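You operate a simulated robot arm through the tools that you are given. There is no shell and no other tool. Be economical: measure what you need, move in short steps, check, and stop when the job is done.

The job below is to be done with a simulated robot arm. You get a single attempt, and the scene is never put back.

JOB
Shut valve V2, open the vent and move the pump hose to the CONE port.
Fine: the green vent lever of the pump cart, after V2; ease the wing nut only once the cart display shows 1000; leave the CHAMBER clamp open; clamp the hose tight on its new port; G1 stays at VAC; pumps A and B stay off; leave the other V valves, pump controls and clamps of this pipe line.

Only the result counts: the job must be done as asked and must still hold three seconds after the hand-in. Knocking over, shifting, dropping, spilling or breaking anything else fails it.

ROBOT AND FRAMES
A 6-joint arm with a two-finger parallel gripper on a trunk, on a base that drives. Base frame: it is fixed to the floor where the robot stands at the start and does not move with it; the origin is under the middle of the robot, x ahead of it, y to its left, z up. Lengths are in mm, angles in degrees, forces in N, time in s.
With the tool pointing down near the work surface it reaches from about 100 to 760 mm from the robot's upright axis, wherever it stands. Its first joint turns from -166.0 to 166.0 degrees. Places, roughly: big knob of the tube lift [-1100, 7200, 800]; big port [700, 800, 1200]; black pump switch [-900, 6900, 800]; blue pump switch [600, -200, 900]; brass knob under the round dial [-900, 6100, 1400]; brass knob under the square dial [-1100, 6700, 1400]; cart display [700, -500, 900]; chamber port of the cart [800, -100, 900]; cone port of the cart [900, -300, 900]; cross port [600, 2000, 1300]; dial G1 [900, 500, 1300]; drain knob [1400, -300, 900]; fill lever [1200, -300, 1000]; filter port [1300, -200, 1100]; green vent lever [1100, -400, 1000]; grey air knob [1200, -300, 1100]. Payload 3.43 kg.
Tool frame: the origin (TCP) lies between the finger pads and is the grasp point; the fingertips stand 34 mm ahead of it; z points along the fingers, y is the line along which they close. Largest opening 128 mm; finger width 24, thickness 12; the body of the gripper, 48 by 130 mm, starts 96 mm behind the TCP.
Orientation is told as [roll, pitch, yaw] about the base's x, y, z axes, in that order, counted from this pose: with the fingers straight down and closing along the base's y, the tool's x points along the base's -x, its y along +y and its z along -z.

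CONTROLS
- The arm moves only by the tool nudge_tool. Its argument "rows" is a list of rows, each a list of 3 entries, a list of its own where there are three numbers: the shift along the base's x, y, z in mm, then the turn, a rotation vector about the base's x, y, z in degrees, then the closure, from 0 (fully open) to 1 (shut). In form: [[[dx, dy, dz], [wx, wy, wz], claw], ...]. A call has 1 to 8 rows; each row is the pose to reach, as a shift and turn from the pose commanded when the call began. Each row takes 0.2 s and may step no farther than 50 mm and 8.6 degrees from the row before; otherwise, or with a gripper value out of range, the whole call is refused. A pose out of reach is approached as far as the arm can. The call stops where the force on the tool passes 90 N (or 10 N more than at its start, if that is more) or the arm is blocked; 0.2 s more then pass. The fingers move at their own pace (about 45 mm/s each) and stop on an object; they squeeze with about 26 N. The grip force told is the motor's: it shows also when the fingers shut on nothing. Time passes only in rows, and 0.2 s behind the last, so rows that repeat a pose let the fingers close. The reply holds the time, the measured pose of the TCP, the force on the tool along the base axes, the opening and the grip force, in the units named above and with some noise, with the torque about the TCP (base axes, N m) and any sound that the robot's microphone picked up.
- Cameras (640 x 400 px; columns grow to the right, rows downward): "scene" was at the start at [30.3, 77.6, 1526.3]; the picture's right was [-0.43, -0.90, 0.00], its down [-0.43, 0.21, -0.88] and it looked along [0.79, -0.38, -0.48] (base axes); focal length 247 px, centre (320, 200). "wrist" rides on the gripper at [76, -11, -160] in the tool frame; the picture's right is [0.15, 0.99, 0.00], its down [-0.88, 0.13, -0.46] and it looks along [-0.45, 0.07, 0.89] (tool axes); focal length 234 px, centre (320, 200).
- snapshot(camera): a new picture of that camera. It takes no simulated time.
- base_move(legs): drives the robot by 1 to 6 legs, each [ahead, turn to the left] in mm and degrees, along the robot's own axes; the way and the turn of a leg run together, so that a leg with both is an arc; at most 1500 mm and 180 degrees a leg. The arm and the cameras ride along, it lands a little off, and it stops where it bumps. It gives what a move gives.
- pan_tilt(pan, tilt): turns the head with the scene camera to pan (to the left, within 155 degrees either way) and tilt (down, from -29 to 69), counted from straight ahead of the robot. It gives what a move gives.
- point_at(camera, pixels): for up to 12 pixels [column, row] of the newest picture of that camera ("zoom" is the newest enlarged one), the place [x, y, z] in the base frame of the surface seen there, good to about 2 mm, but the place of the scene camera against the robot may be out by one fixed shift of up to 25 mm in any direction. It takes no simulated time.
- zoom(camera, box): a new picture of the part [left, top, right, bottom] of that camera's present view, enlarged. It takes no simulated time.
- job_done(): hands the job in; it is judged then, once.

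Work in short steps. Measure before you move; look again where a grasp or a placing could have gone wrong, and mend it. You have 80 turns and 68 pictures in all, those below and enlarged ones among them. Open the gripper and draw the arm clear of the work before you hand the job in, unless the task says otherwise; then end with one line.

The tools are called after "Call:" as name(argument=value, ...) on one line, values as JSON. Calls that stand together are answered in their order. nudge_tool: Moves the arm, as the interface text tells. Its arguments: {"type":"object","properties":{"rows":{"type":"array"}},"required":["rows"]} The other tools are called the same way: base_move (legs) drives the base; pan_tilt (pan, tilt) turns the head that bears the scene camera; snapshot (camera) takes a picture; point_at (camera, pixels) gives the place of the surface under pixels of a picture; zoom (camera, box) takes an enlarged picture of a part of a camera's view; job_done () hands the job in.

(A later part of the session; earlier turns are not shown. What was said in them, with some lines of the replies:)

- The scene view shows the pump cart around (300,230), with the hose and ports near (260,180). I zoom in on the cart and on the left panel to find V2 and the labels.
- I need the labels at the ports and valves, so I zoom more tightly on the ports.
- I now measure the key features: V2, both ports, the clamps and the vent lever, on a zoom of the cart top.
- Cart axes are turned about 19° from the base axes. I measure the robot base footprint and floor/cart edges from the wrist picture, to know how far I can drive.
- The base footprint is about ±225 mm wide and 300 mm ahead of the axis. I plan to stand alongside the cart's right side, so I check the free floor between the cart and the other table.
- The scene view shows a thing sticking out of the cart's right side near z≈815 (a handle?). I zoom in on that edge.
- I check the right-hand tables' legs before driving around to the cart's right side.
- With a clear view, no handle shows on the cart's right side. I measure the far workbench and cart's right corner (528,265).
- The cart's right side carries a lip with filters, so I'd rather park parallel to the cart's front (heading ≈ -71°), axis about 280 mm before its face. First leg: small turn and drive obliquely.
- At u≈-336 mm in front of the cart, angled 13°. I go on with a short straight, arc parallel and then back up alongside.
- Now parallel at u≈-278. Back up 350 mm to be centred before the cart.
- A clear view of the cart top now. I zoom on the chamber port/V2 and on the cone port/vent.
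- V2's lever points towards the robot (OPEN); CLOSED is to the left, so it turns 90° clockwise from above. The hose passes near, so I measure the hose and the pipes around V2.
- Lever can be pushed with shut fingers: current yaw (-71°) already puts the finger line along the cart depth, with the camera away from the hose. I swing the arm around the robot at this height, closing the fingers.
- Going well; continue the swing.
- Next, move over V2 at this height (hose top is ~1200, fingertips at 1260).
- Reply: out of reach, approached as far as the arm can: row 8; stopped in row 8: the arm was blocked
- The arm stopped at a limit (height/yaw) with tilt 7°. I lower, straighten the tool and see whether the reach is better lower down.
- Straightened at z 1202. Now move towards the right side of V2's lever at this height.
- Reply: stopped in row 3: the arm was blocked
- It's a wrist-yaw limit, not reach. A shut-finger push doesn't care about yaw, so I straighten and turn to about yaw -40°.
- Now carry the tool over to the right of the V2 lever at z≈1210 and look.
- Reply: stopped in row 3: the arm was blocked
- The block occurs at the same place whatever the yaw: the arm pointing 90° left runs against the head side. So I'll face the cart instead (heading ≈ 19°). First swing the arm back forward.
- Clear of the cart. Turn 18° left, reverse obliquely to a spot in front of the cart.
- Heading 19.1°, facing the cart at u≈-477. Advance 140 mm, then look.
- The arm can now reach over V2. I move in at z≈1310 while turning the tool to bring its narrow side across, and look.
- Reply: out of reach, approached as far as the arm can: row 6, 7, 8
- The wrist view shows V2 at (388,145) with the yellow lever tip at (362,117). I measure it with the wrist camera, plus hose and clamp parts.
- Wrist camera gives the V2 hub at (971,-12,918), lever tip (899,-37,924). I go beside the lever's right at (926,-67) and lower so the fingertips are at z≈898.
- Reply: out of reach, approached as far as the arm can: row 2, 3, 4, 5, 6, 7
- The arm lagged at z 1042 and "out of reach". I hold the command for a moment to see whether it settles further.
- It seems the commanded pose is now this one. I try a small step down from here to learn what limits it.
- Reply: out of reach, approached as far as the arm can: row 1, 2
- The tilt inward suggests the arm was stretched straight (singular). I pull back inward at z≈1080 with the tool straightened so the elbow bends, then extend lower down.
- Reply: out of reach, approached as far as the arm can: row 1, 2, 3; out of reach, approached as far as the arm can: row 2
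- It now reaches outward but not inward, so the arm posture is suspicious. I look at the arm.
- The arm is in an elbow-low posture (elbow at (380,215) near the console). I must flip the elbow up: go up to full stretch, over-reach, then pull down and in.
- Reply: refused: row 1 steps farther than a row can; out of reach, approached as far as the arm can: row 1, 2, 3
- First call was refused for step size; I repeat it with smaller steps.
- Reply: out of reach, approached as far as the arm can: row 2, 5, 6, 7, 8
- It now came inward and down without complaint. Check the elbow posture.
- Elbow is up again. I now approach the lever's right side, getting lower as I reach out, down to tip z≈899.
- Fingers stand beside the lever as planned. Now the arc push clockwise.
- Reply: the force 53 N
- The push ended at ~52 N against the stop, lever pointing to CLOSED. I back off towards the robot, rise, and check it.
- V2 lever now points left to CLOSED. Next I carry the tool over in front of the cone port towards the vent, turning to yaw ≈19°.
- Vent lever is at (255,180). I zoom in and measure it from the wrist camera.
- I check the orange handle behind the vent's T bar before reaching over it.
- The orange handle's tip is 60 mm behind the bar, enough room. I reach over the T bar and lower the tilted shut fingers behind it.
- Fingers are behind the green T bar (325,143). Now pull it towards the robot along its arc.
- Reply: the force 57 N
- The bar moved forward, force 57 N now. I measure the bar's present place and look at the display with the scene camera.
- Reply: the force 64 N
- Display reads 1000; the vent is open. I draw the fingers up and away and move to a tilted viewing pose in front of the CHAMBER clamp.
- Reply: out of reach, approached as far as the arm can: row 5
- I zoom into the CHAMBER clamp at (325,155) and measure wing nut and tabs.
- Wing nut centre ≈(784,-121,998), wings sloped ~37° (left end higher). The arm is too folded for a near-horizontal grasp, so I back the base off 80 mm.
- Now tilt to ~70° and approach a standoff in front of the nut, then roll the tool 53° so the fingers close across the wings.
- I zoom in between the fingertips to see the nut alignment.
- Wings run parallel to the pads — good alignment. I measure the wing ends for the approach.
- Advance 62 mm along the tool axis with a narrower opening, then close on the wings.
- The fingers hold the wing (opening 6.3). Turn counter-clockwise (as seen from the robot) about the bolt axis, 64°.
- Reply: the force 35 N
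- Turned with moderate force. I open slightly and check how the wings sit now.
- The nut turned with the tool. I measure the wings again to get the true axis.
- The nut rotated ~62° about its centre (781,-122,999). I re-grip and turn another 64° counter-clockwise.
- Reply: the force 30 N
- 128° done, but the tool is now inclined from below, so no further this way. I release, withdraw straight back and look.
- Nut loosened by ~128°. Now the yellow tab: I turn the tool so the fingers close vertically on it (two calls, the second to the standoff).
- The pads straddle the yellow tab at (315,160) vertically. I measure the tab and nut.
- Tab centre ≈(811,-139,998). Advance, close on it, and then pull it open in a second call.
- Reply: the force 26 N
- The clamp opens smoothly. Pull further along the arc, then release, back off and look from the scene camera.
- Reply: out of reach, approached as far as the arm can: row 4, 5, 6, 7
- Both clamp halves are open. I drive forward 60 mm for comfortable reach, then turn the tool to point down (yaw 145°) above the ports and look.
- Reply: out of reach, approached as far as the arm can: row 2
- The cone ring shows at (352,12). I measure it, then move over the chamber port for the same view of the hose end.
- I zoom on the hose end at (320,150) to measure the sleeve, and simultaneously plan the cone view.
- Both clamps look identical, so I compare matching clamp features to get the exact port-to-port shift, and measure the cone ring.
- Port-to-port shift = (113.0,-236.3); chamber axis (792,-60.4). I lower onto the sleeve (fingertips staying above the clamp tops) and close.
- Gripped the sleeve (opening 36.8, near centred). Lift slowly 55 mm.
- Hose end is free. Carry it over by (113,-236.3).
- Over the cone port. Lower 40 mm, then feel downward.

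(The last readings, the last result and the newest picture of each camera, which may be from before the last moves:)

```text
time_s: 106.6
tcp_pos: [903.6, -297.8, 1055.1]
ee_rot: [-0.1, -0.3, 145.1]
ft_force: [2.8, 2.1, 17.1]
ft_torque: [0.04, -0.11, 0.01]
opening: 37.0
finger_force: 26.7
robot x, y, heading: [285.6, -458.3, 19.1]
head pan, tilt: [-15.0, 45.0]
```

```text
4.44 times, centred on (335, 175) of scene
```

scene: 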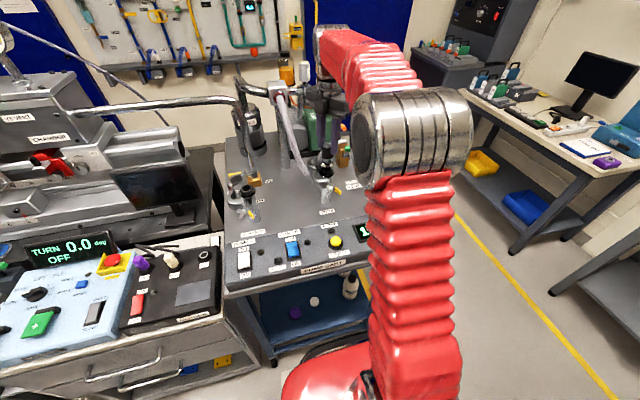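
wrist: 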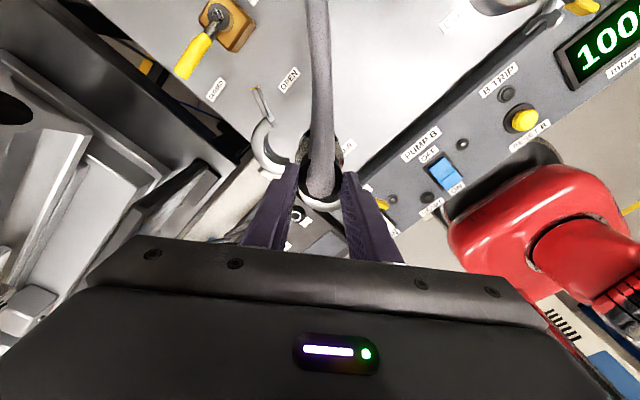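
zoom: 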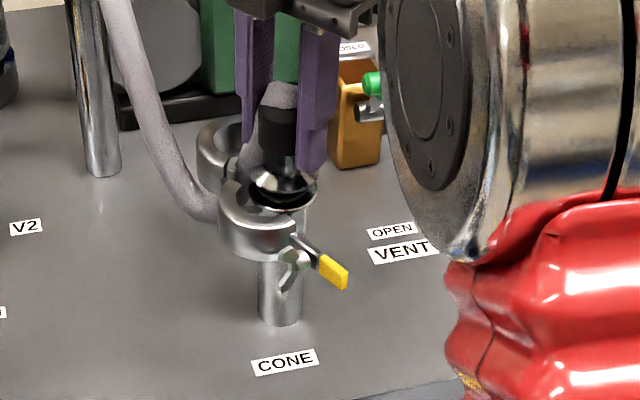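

Seated at the same height as on CHAMBER (17 N contact). Now release, rise straight up, and start turning the tool towards horizontal for the clamp work.

Call:
nudge_tool(rows=[[[0, 0, 2], [0, 0, 0], 0.5], [[0, 0, 2], [0, 0, 0], 0.5], [[0, 0, 2], [0, 0, 0], 0.5], [[0, 0, 40], [0, 0, 0], 0.5], [[0, 0, 80], [0, 0, 0], 0.5], [[0, 0, 112], [0, 0, 0], 0.5]])

Call:
nudge_tool(rows=[[[-18, -12, 0], [-1, -7, 4.2], 1], [[-36, -24, 0], [-2, -13.9, 8.3], 1], [[-54, -36, 0], [-2.9, -20.9, 12.5], 1], [[-72, -48, -5], [-3.9, -27.9, 16.7], 1], [[-90, -60, -10], [-4.9, -34.9, 20.8], 1], [[-108, -72, -20], [-5.9, -41.8, 25], 1], [[-126, -84, -30], [-6.8, -48.8, 29.2], 1], [[-144, -96, -40], [-7.8, -55.8, 33.3], 1]])

Call:
zoom(camera="scene", box=[285, 130, 385, 220])

```text
time_s: 108.0
tcp_pos: [903.7, -297.9, 1169.5]
ee_rot: [-0.2, -0.3, 145.1]
ft_force: [0.5, -0.4, -0.2]
ft_torque: [0.04, 0.02, 0.0]
opening: 64.1
finger_force: 0.0
robot x, y, heading: [283.8, -461.0, 19.2]
head pan, tilt: [-15.0, 45.0]
```

```text
time_s: 109.8
tcp_pos: [758.9, -375.8, 1130.9]
ee_rot: [-12.1, 54.4, 174.8]
ft_force: [-0.2, -0.9, 0.5]
ft_torque: [-0.03, 0.0, -0.07]
opening: 0.0
finger_force: 25.8
out of reach, approached as far as the arm can: row 8
robot x, y, heading: [284.1, -454.5, 19.0]
head pan, tilt: [-15.0, 45.0]
```

```text
4.44 times, centred on (335, 175) of scene
```

zoom: 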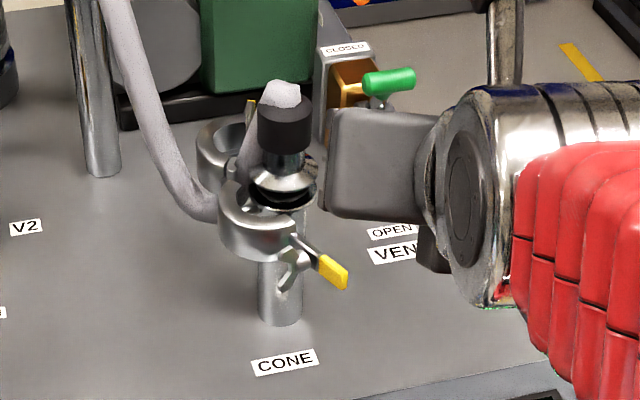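

The hose end stands upright on the cone ring. The arm is too folded for the tab, so I back the base 110 mm and then turn the tool the rest of the way to a standoff before the tab.

Call:
base_move(legs=[[-110, 0]])

Call:
nudge_tool(rows=[[[20, 12, -25], [-0.7, -5.3, 3.2], 1], [[40, 24, -55], [-1.4, -10.5, 6.5], 1], [[60, 36, -85], [-2, -15.8, 9.7], 1], [[80, 46, -115], [-2.7, -21, 12.9], 1]])

```text
time_s: 111.1
tcp_pos: [653.8, -412.3, 1130.8]
ee_rot: [-12.2, 54.3, 174.7]
ft_force: [-0.3, -0.1, -0.1]
ft_torque: [-0.03, -0.02, 0.0]
opening: 0.0
finger_force: 25.9
robot x, y, heading: [180.1, -496.1, 19.1]
head pan, tilt: [-15.0, 45.0]
```

```text
time_s: 112.1
tcp_pos: [731.8, -365.8, 1016.4]
ee_rot: [-0.2, 74.9, -161.2]
ft_force: [-0.5, -0.4, 0.2]
ft_torque: [0.01, -0.02, 0.02]
opening: 0.1
finger_force: 26.3
out of reach, approached as far as the arm can: row 1
robot x, y, heading: [181.0, -492.8, 19.0]
head pan, tilt: [-15.0, 45.0]
```

Orientation is right. Push the yellow tab along its closing arc with the shut fingertips.

Call:
nudge_tool(rows=[[[30.2, 16.7, -8], [0, 0, 0], 1], [[48.6, -2.1, -8], [0, 0, 0], 1], [[70.7, -16.7, -8], [0, 0, 0], 1], [[95.2, -26.4, -8], [0, 0, 0], 1], [[121.2, -30.9, -8], [0, 0, 0], 1], [[143.2, -30.4, -8], [0, 0, 0], 1], [[156.2, -28.2, -8], [0, 0, 0], 1], [[162.2, -26.5, -8], [0, 0, 0], 1]])

Call:
snapshot(camera="wrist")

```text
time_s: 113.9
tcp_pos: [893.4, -393.9, 1008.3]
ee_rot: [-0.2, 75.0, -161.1]
ft_force: [-22.0, -5.2, 4.7]
ft_torque: [-0.2, -0.2, 0.21]
opening: 0.3
finger_force: 26.2
robot x, y, heading: [182.0, -492.0, 19.2]
head pan, tilt: [-15.0, 45.0]
```

```text
7 pictures are left
```

wrist: 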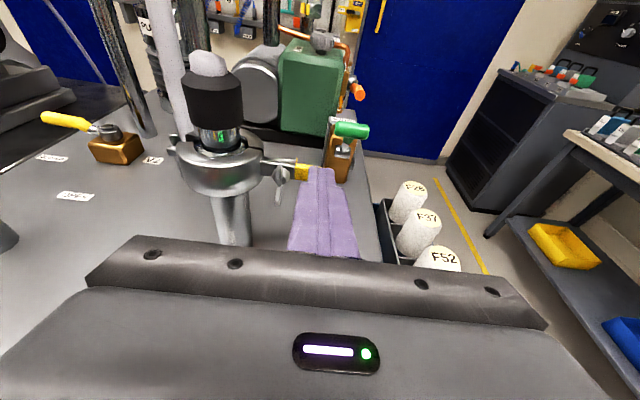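

The clamp looks closed (22 N at its stop). Zoom on the nut and ears; measure.

Call:
zoom(camera="wrist", box=[220, 120, 340, 220])

Call:
point_at(camera="wrist", pixels=[[281, 167], [281, 175], [277, 190], [278, 200], [286, 173], [302, 171], [290, 161], [283, 172]])

```text
4.00 times, centred on (280, 170) of wrist
```

zoom: 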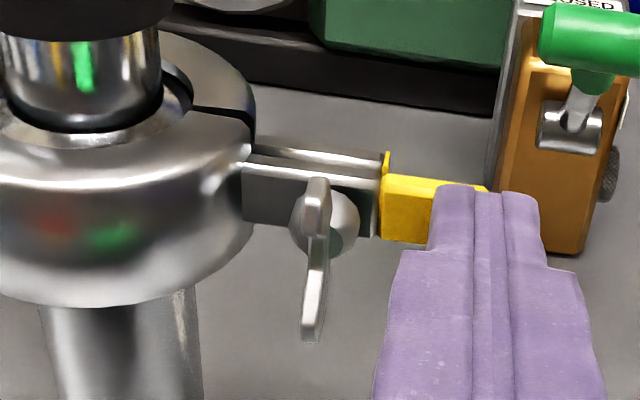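

```text
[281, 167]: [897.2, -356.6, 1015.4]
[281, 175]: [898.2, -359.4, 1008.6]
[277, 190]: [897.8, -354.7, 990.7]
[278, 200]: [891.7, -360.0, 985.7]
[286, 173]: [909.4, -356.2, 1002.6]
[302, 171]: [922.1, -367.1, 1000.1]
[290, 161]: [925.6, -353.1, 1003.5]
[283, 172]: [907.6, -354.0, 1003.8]
```

Wing stands vertical, centre (896,-357.5,1000). Back off, move over, grip the wing, and turn clockwise 64°.

Call:
nudge_tool(rows=[[[-30, -10, 6], [0, 0, 0], 1], [[-58, -18, 9], [0, 0, 0], 0.86], [[-57.7, 0, 9], [0, 0, 0], 0.86], [[-57.7, 15.6, 9], [0, 0, 0], 0.86], [[-40, 22, 4], [0, 0, 0], 0.86], [[-23.9, 27.3, -0.8], [0, 0, 0], 0.86], [[-23.9, 27.3, -0.8], [0, 0, 0], 1], [[-23.9, 27.3, -0.8], [0, 0, 0], 1]])

Call:
nudge_tool(rows=[[[0.3, -1, -0.1], [7.6, 2.6, 0], 1], [[0.7, -2, -0.3], [15.1, 5.2, 0], 1], [[1, -2.9, -0.7], [22.7, 7.8, 0], 1], [[1.3, -3.8, -1.1], [30.2, 10.4, 0], 1], [[1.6, -4.6, -1.8], [37.8, 13, 0], 1], [[1.8, -5.3, -2.5], [45.4, 15.6, 0], 1], [[2, -5.9, -3.3], [52.9, 18.3, 0], 1], [[2.2, -6.4, -4.2], [60.5, 20.9, 0], 1]])

Call:
zoom(camera="wrist", box=[240, 100, 400, 220])

```text
time_s: 115.7
tcp_pos: [871.4, -365.4, 1007.0]
ee_rot: [-0.2, 74.9, -161.2]
ft_force: [-2.6, -2.5, -0.1]
ft_torque: [-0.06, 0.04, -0.06]
opening: 3.2
finger_force: 34.6
robot x, y, heading: [180.0, -493.9, 19.0]
head pan, tilt: [-15.0, 45.0]
```

```text
time_s: 117.5
tcp_pos: [874.8, -373.9, 1002.5]
ee_rot: [-82.6, 24.8, 125.6]
ft_force: [7.7, -26.8, -6.4]
ft_torque: [-0.13, -0.19, -1.35]
opening: 3.2
finger_force: 37.6
robot x, y, heading: [182.5, -493.9, 19.1]
head pan, tilt: [-15.0, 45.0]
```

```text
3.33 times, centred on (320, 160) of wrist
```

zoom: 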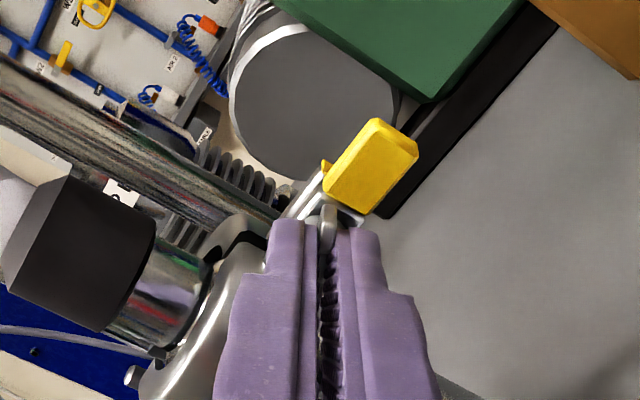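

Still gripping well; the tight position should be ~63° further (as on CHAMBER originally). Continue clockwise while watching torque.

Call:
nudge_tool(rows=[[[0.1, -0.4, -1], [7.6, 2.6, 0], 1], [[0.2, -0.6, -2], [15.1, 5.2, 0], 1], [[0.3, -0.7, -3], [22.7, 7.8, 0], 1], [[0.2, -0.7, -4.1], [30.2, 10.4, 0], 1], [[0.2, -0.5, -5.1], [37.8, 13, 0], 1], [[0.1, -0.2, -6.1], [45.4, 15.6, 0], 1], [[-0.1, 0.2, -7], [52.9, 18.3, 0], 1], [[-0.3, 0.8, -7.9], [60.5, 20.9, 0], 1]])

```text
time_s: 119.4
tcp_pos: [874.5, -372.8, 998.8]
ee_rot: [-100.6, -35.1, 127.3]
ft_force: [0.8, -15.8, 31.1]
ft_torque: [-12.33, 14.79, 8.62]
opening: 12.3
finger_force: 45.2
robot x, y, heading: [179.5, -494.2, 19.1]
head pan, tilt: [-15.0, 45.0]
stopped in row 8: the force on the tool passed its limit at 99 N (the readings are from after the stop); the commanded pose is now the measured one
```

Strong resisting torque: the nut is at its stop (fingers forced to 12 mm). I release gently, back out and up, then check the nut and the console.

Call:
nudge_tool(rows=[[[0, 0, 0], [0, 0, 0], 0.8], [[0, 0, 2], [0, 0, 0], 0.78], [[-19, -6.5, 5], [0, 0, 0], 0.78], [[-45, -15, 20], [0, 0, 0], 0.78], [[-70, -28, 55], [0, 0, 0], 0.78], [[-85, -40, 95], [0, 0, 0], 0.78]])

Call:
snapshot(camera="scene")

Call:
zoom(camera="scene", box=[215, 150, 375, 260])

```text
time_s: 120.8
tcp_pos: [792.5, -414.2, 1094.3]
ee_rot: [-101.0, -35.2, 127.5]
ft_force: [0.6, -0.2, -0.2]
ft_torque: [0.02, -0.02, 0.05]
opening: 28.0
finger_force: 0.0
robot x, y, heading: [180.9, -490.8, 19.0]
head pan, tilt: [-15.0, 45.0]
```

```text
4 pictures are left
```

scene: 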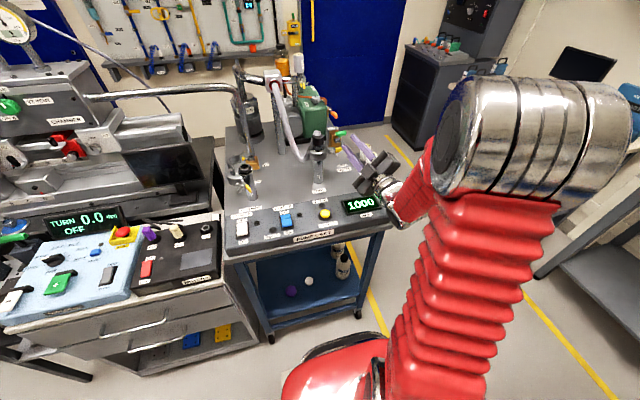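

```text
3.64 times, centred on (295, 205) of scene
5 turns are left
```

zoom: 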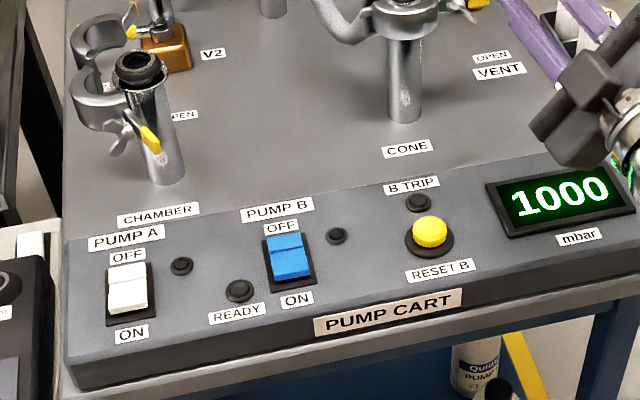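

Console is unchanged, switches OFF. One zoom on the cone clamp to check nut position.

Call:
zoom(camera="scene", box=[290, 115, 370, 175])

Call:
point_at(camera="zoom", pixels=[[350, 200], [345, 210], [360, 215]])

```text
6.67 times, centred on (330, 145) of scene
```

zoom: 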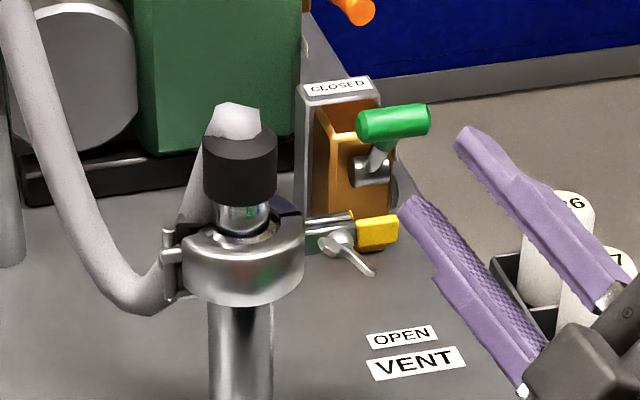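

```text
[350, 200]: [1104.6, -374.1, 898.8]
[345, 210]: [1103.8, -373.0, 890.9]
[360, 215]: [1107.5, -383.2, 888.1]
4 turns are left
```

The wing now sits at the same angle as CHAMBER's originally tight nut, clamp closed on the hose flange. Open the gripper and draw the arm clear.

Call:
nudge_tool(rows=[[[-15, -5, 35], [0, 0, 0], 0.4], [[-30, -10, 70], [0, 0, 0], 0.2], [[-50, -17, 100], [0, 0, 0], 0], [[-70, -24, 125], [0, 0, 0], 0], [[-70, -24, 125], [0, 0, 0], 0]])

```text
time_s: 122.0
tcp_pos: [721.0, -436.9, 1220.1]
ee_rot: [-101.1, -35.2, 127.6]
ft_force: [0.5, -0.9, -0.3]
ft_torque: [0.04, 0.05, -0.02]
opening: 127.8
finger_force: 0.1
robot x, y, heading: [179.6, -491.2, 19.1]
head pan, tilt: [-15.0, 45.0]
3 turns are left
```

The arm is clear and the gripper open; I hand in the job.

Call:
job_done()

```text
The job is handed in.
```

I shut V2, then opened the vent (the display read 1000 before I touched the wing nut), moved the hose to the CONE port and clamped it tight. The CHAMBER clamp is open and pumps A and B are off. I never touched G1 but didn't re-read it at the end. The job is handed in, with no verdict shown yet.
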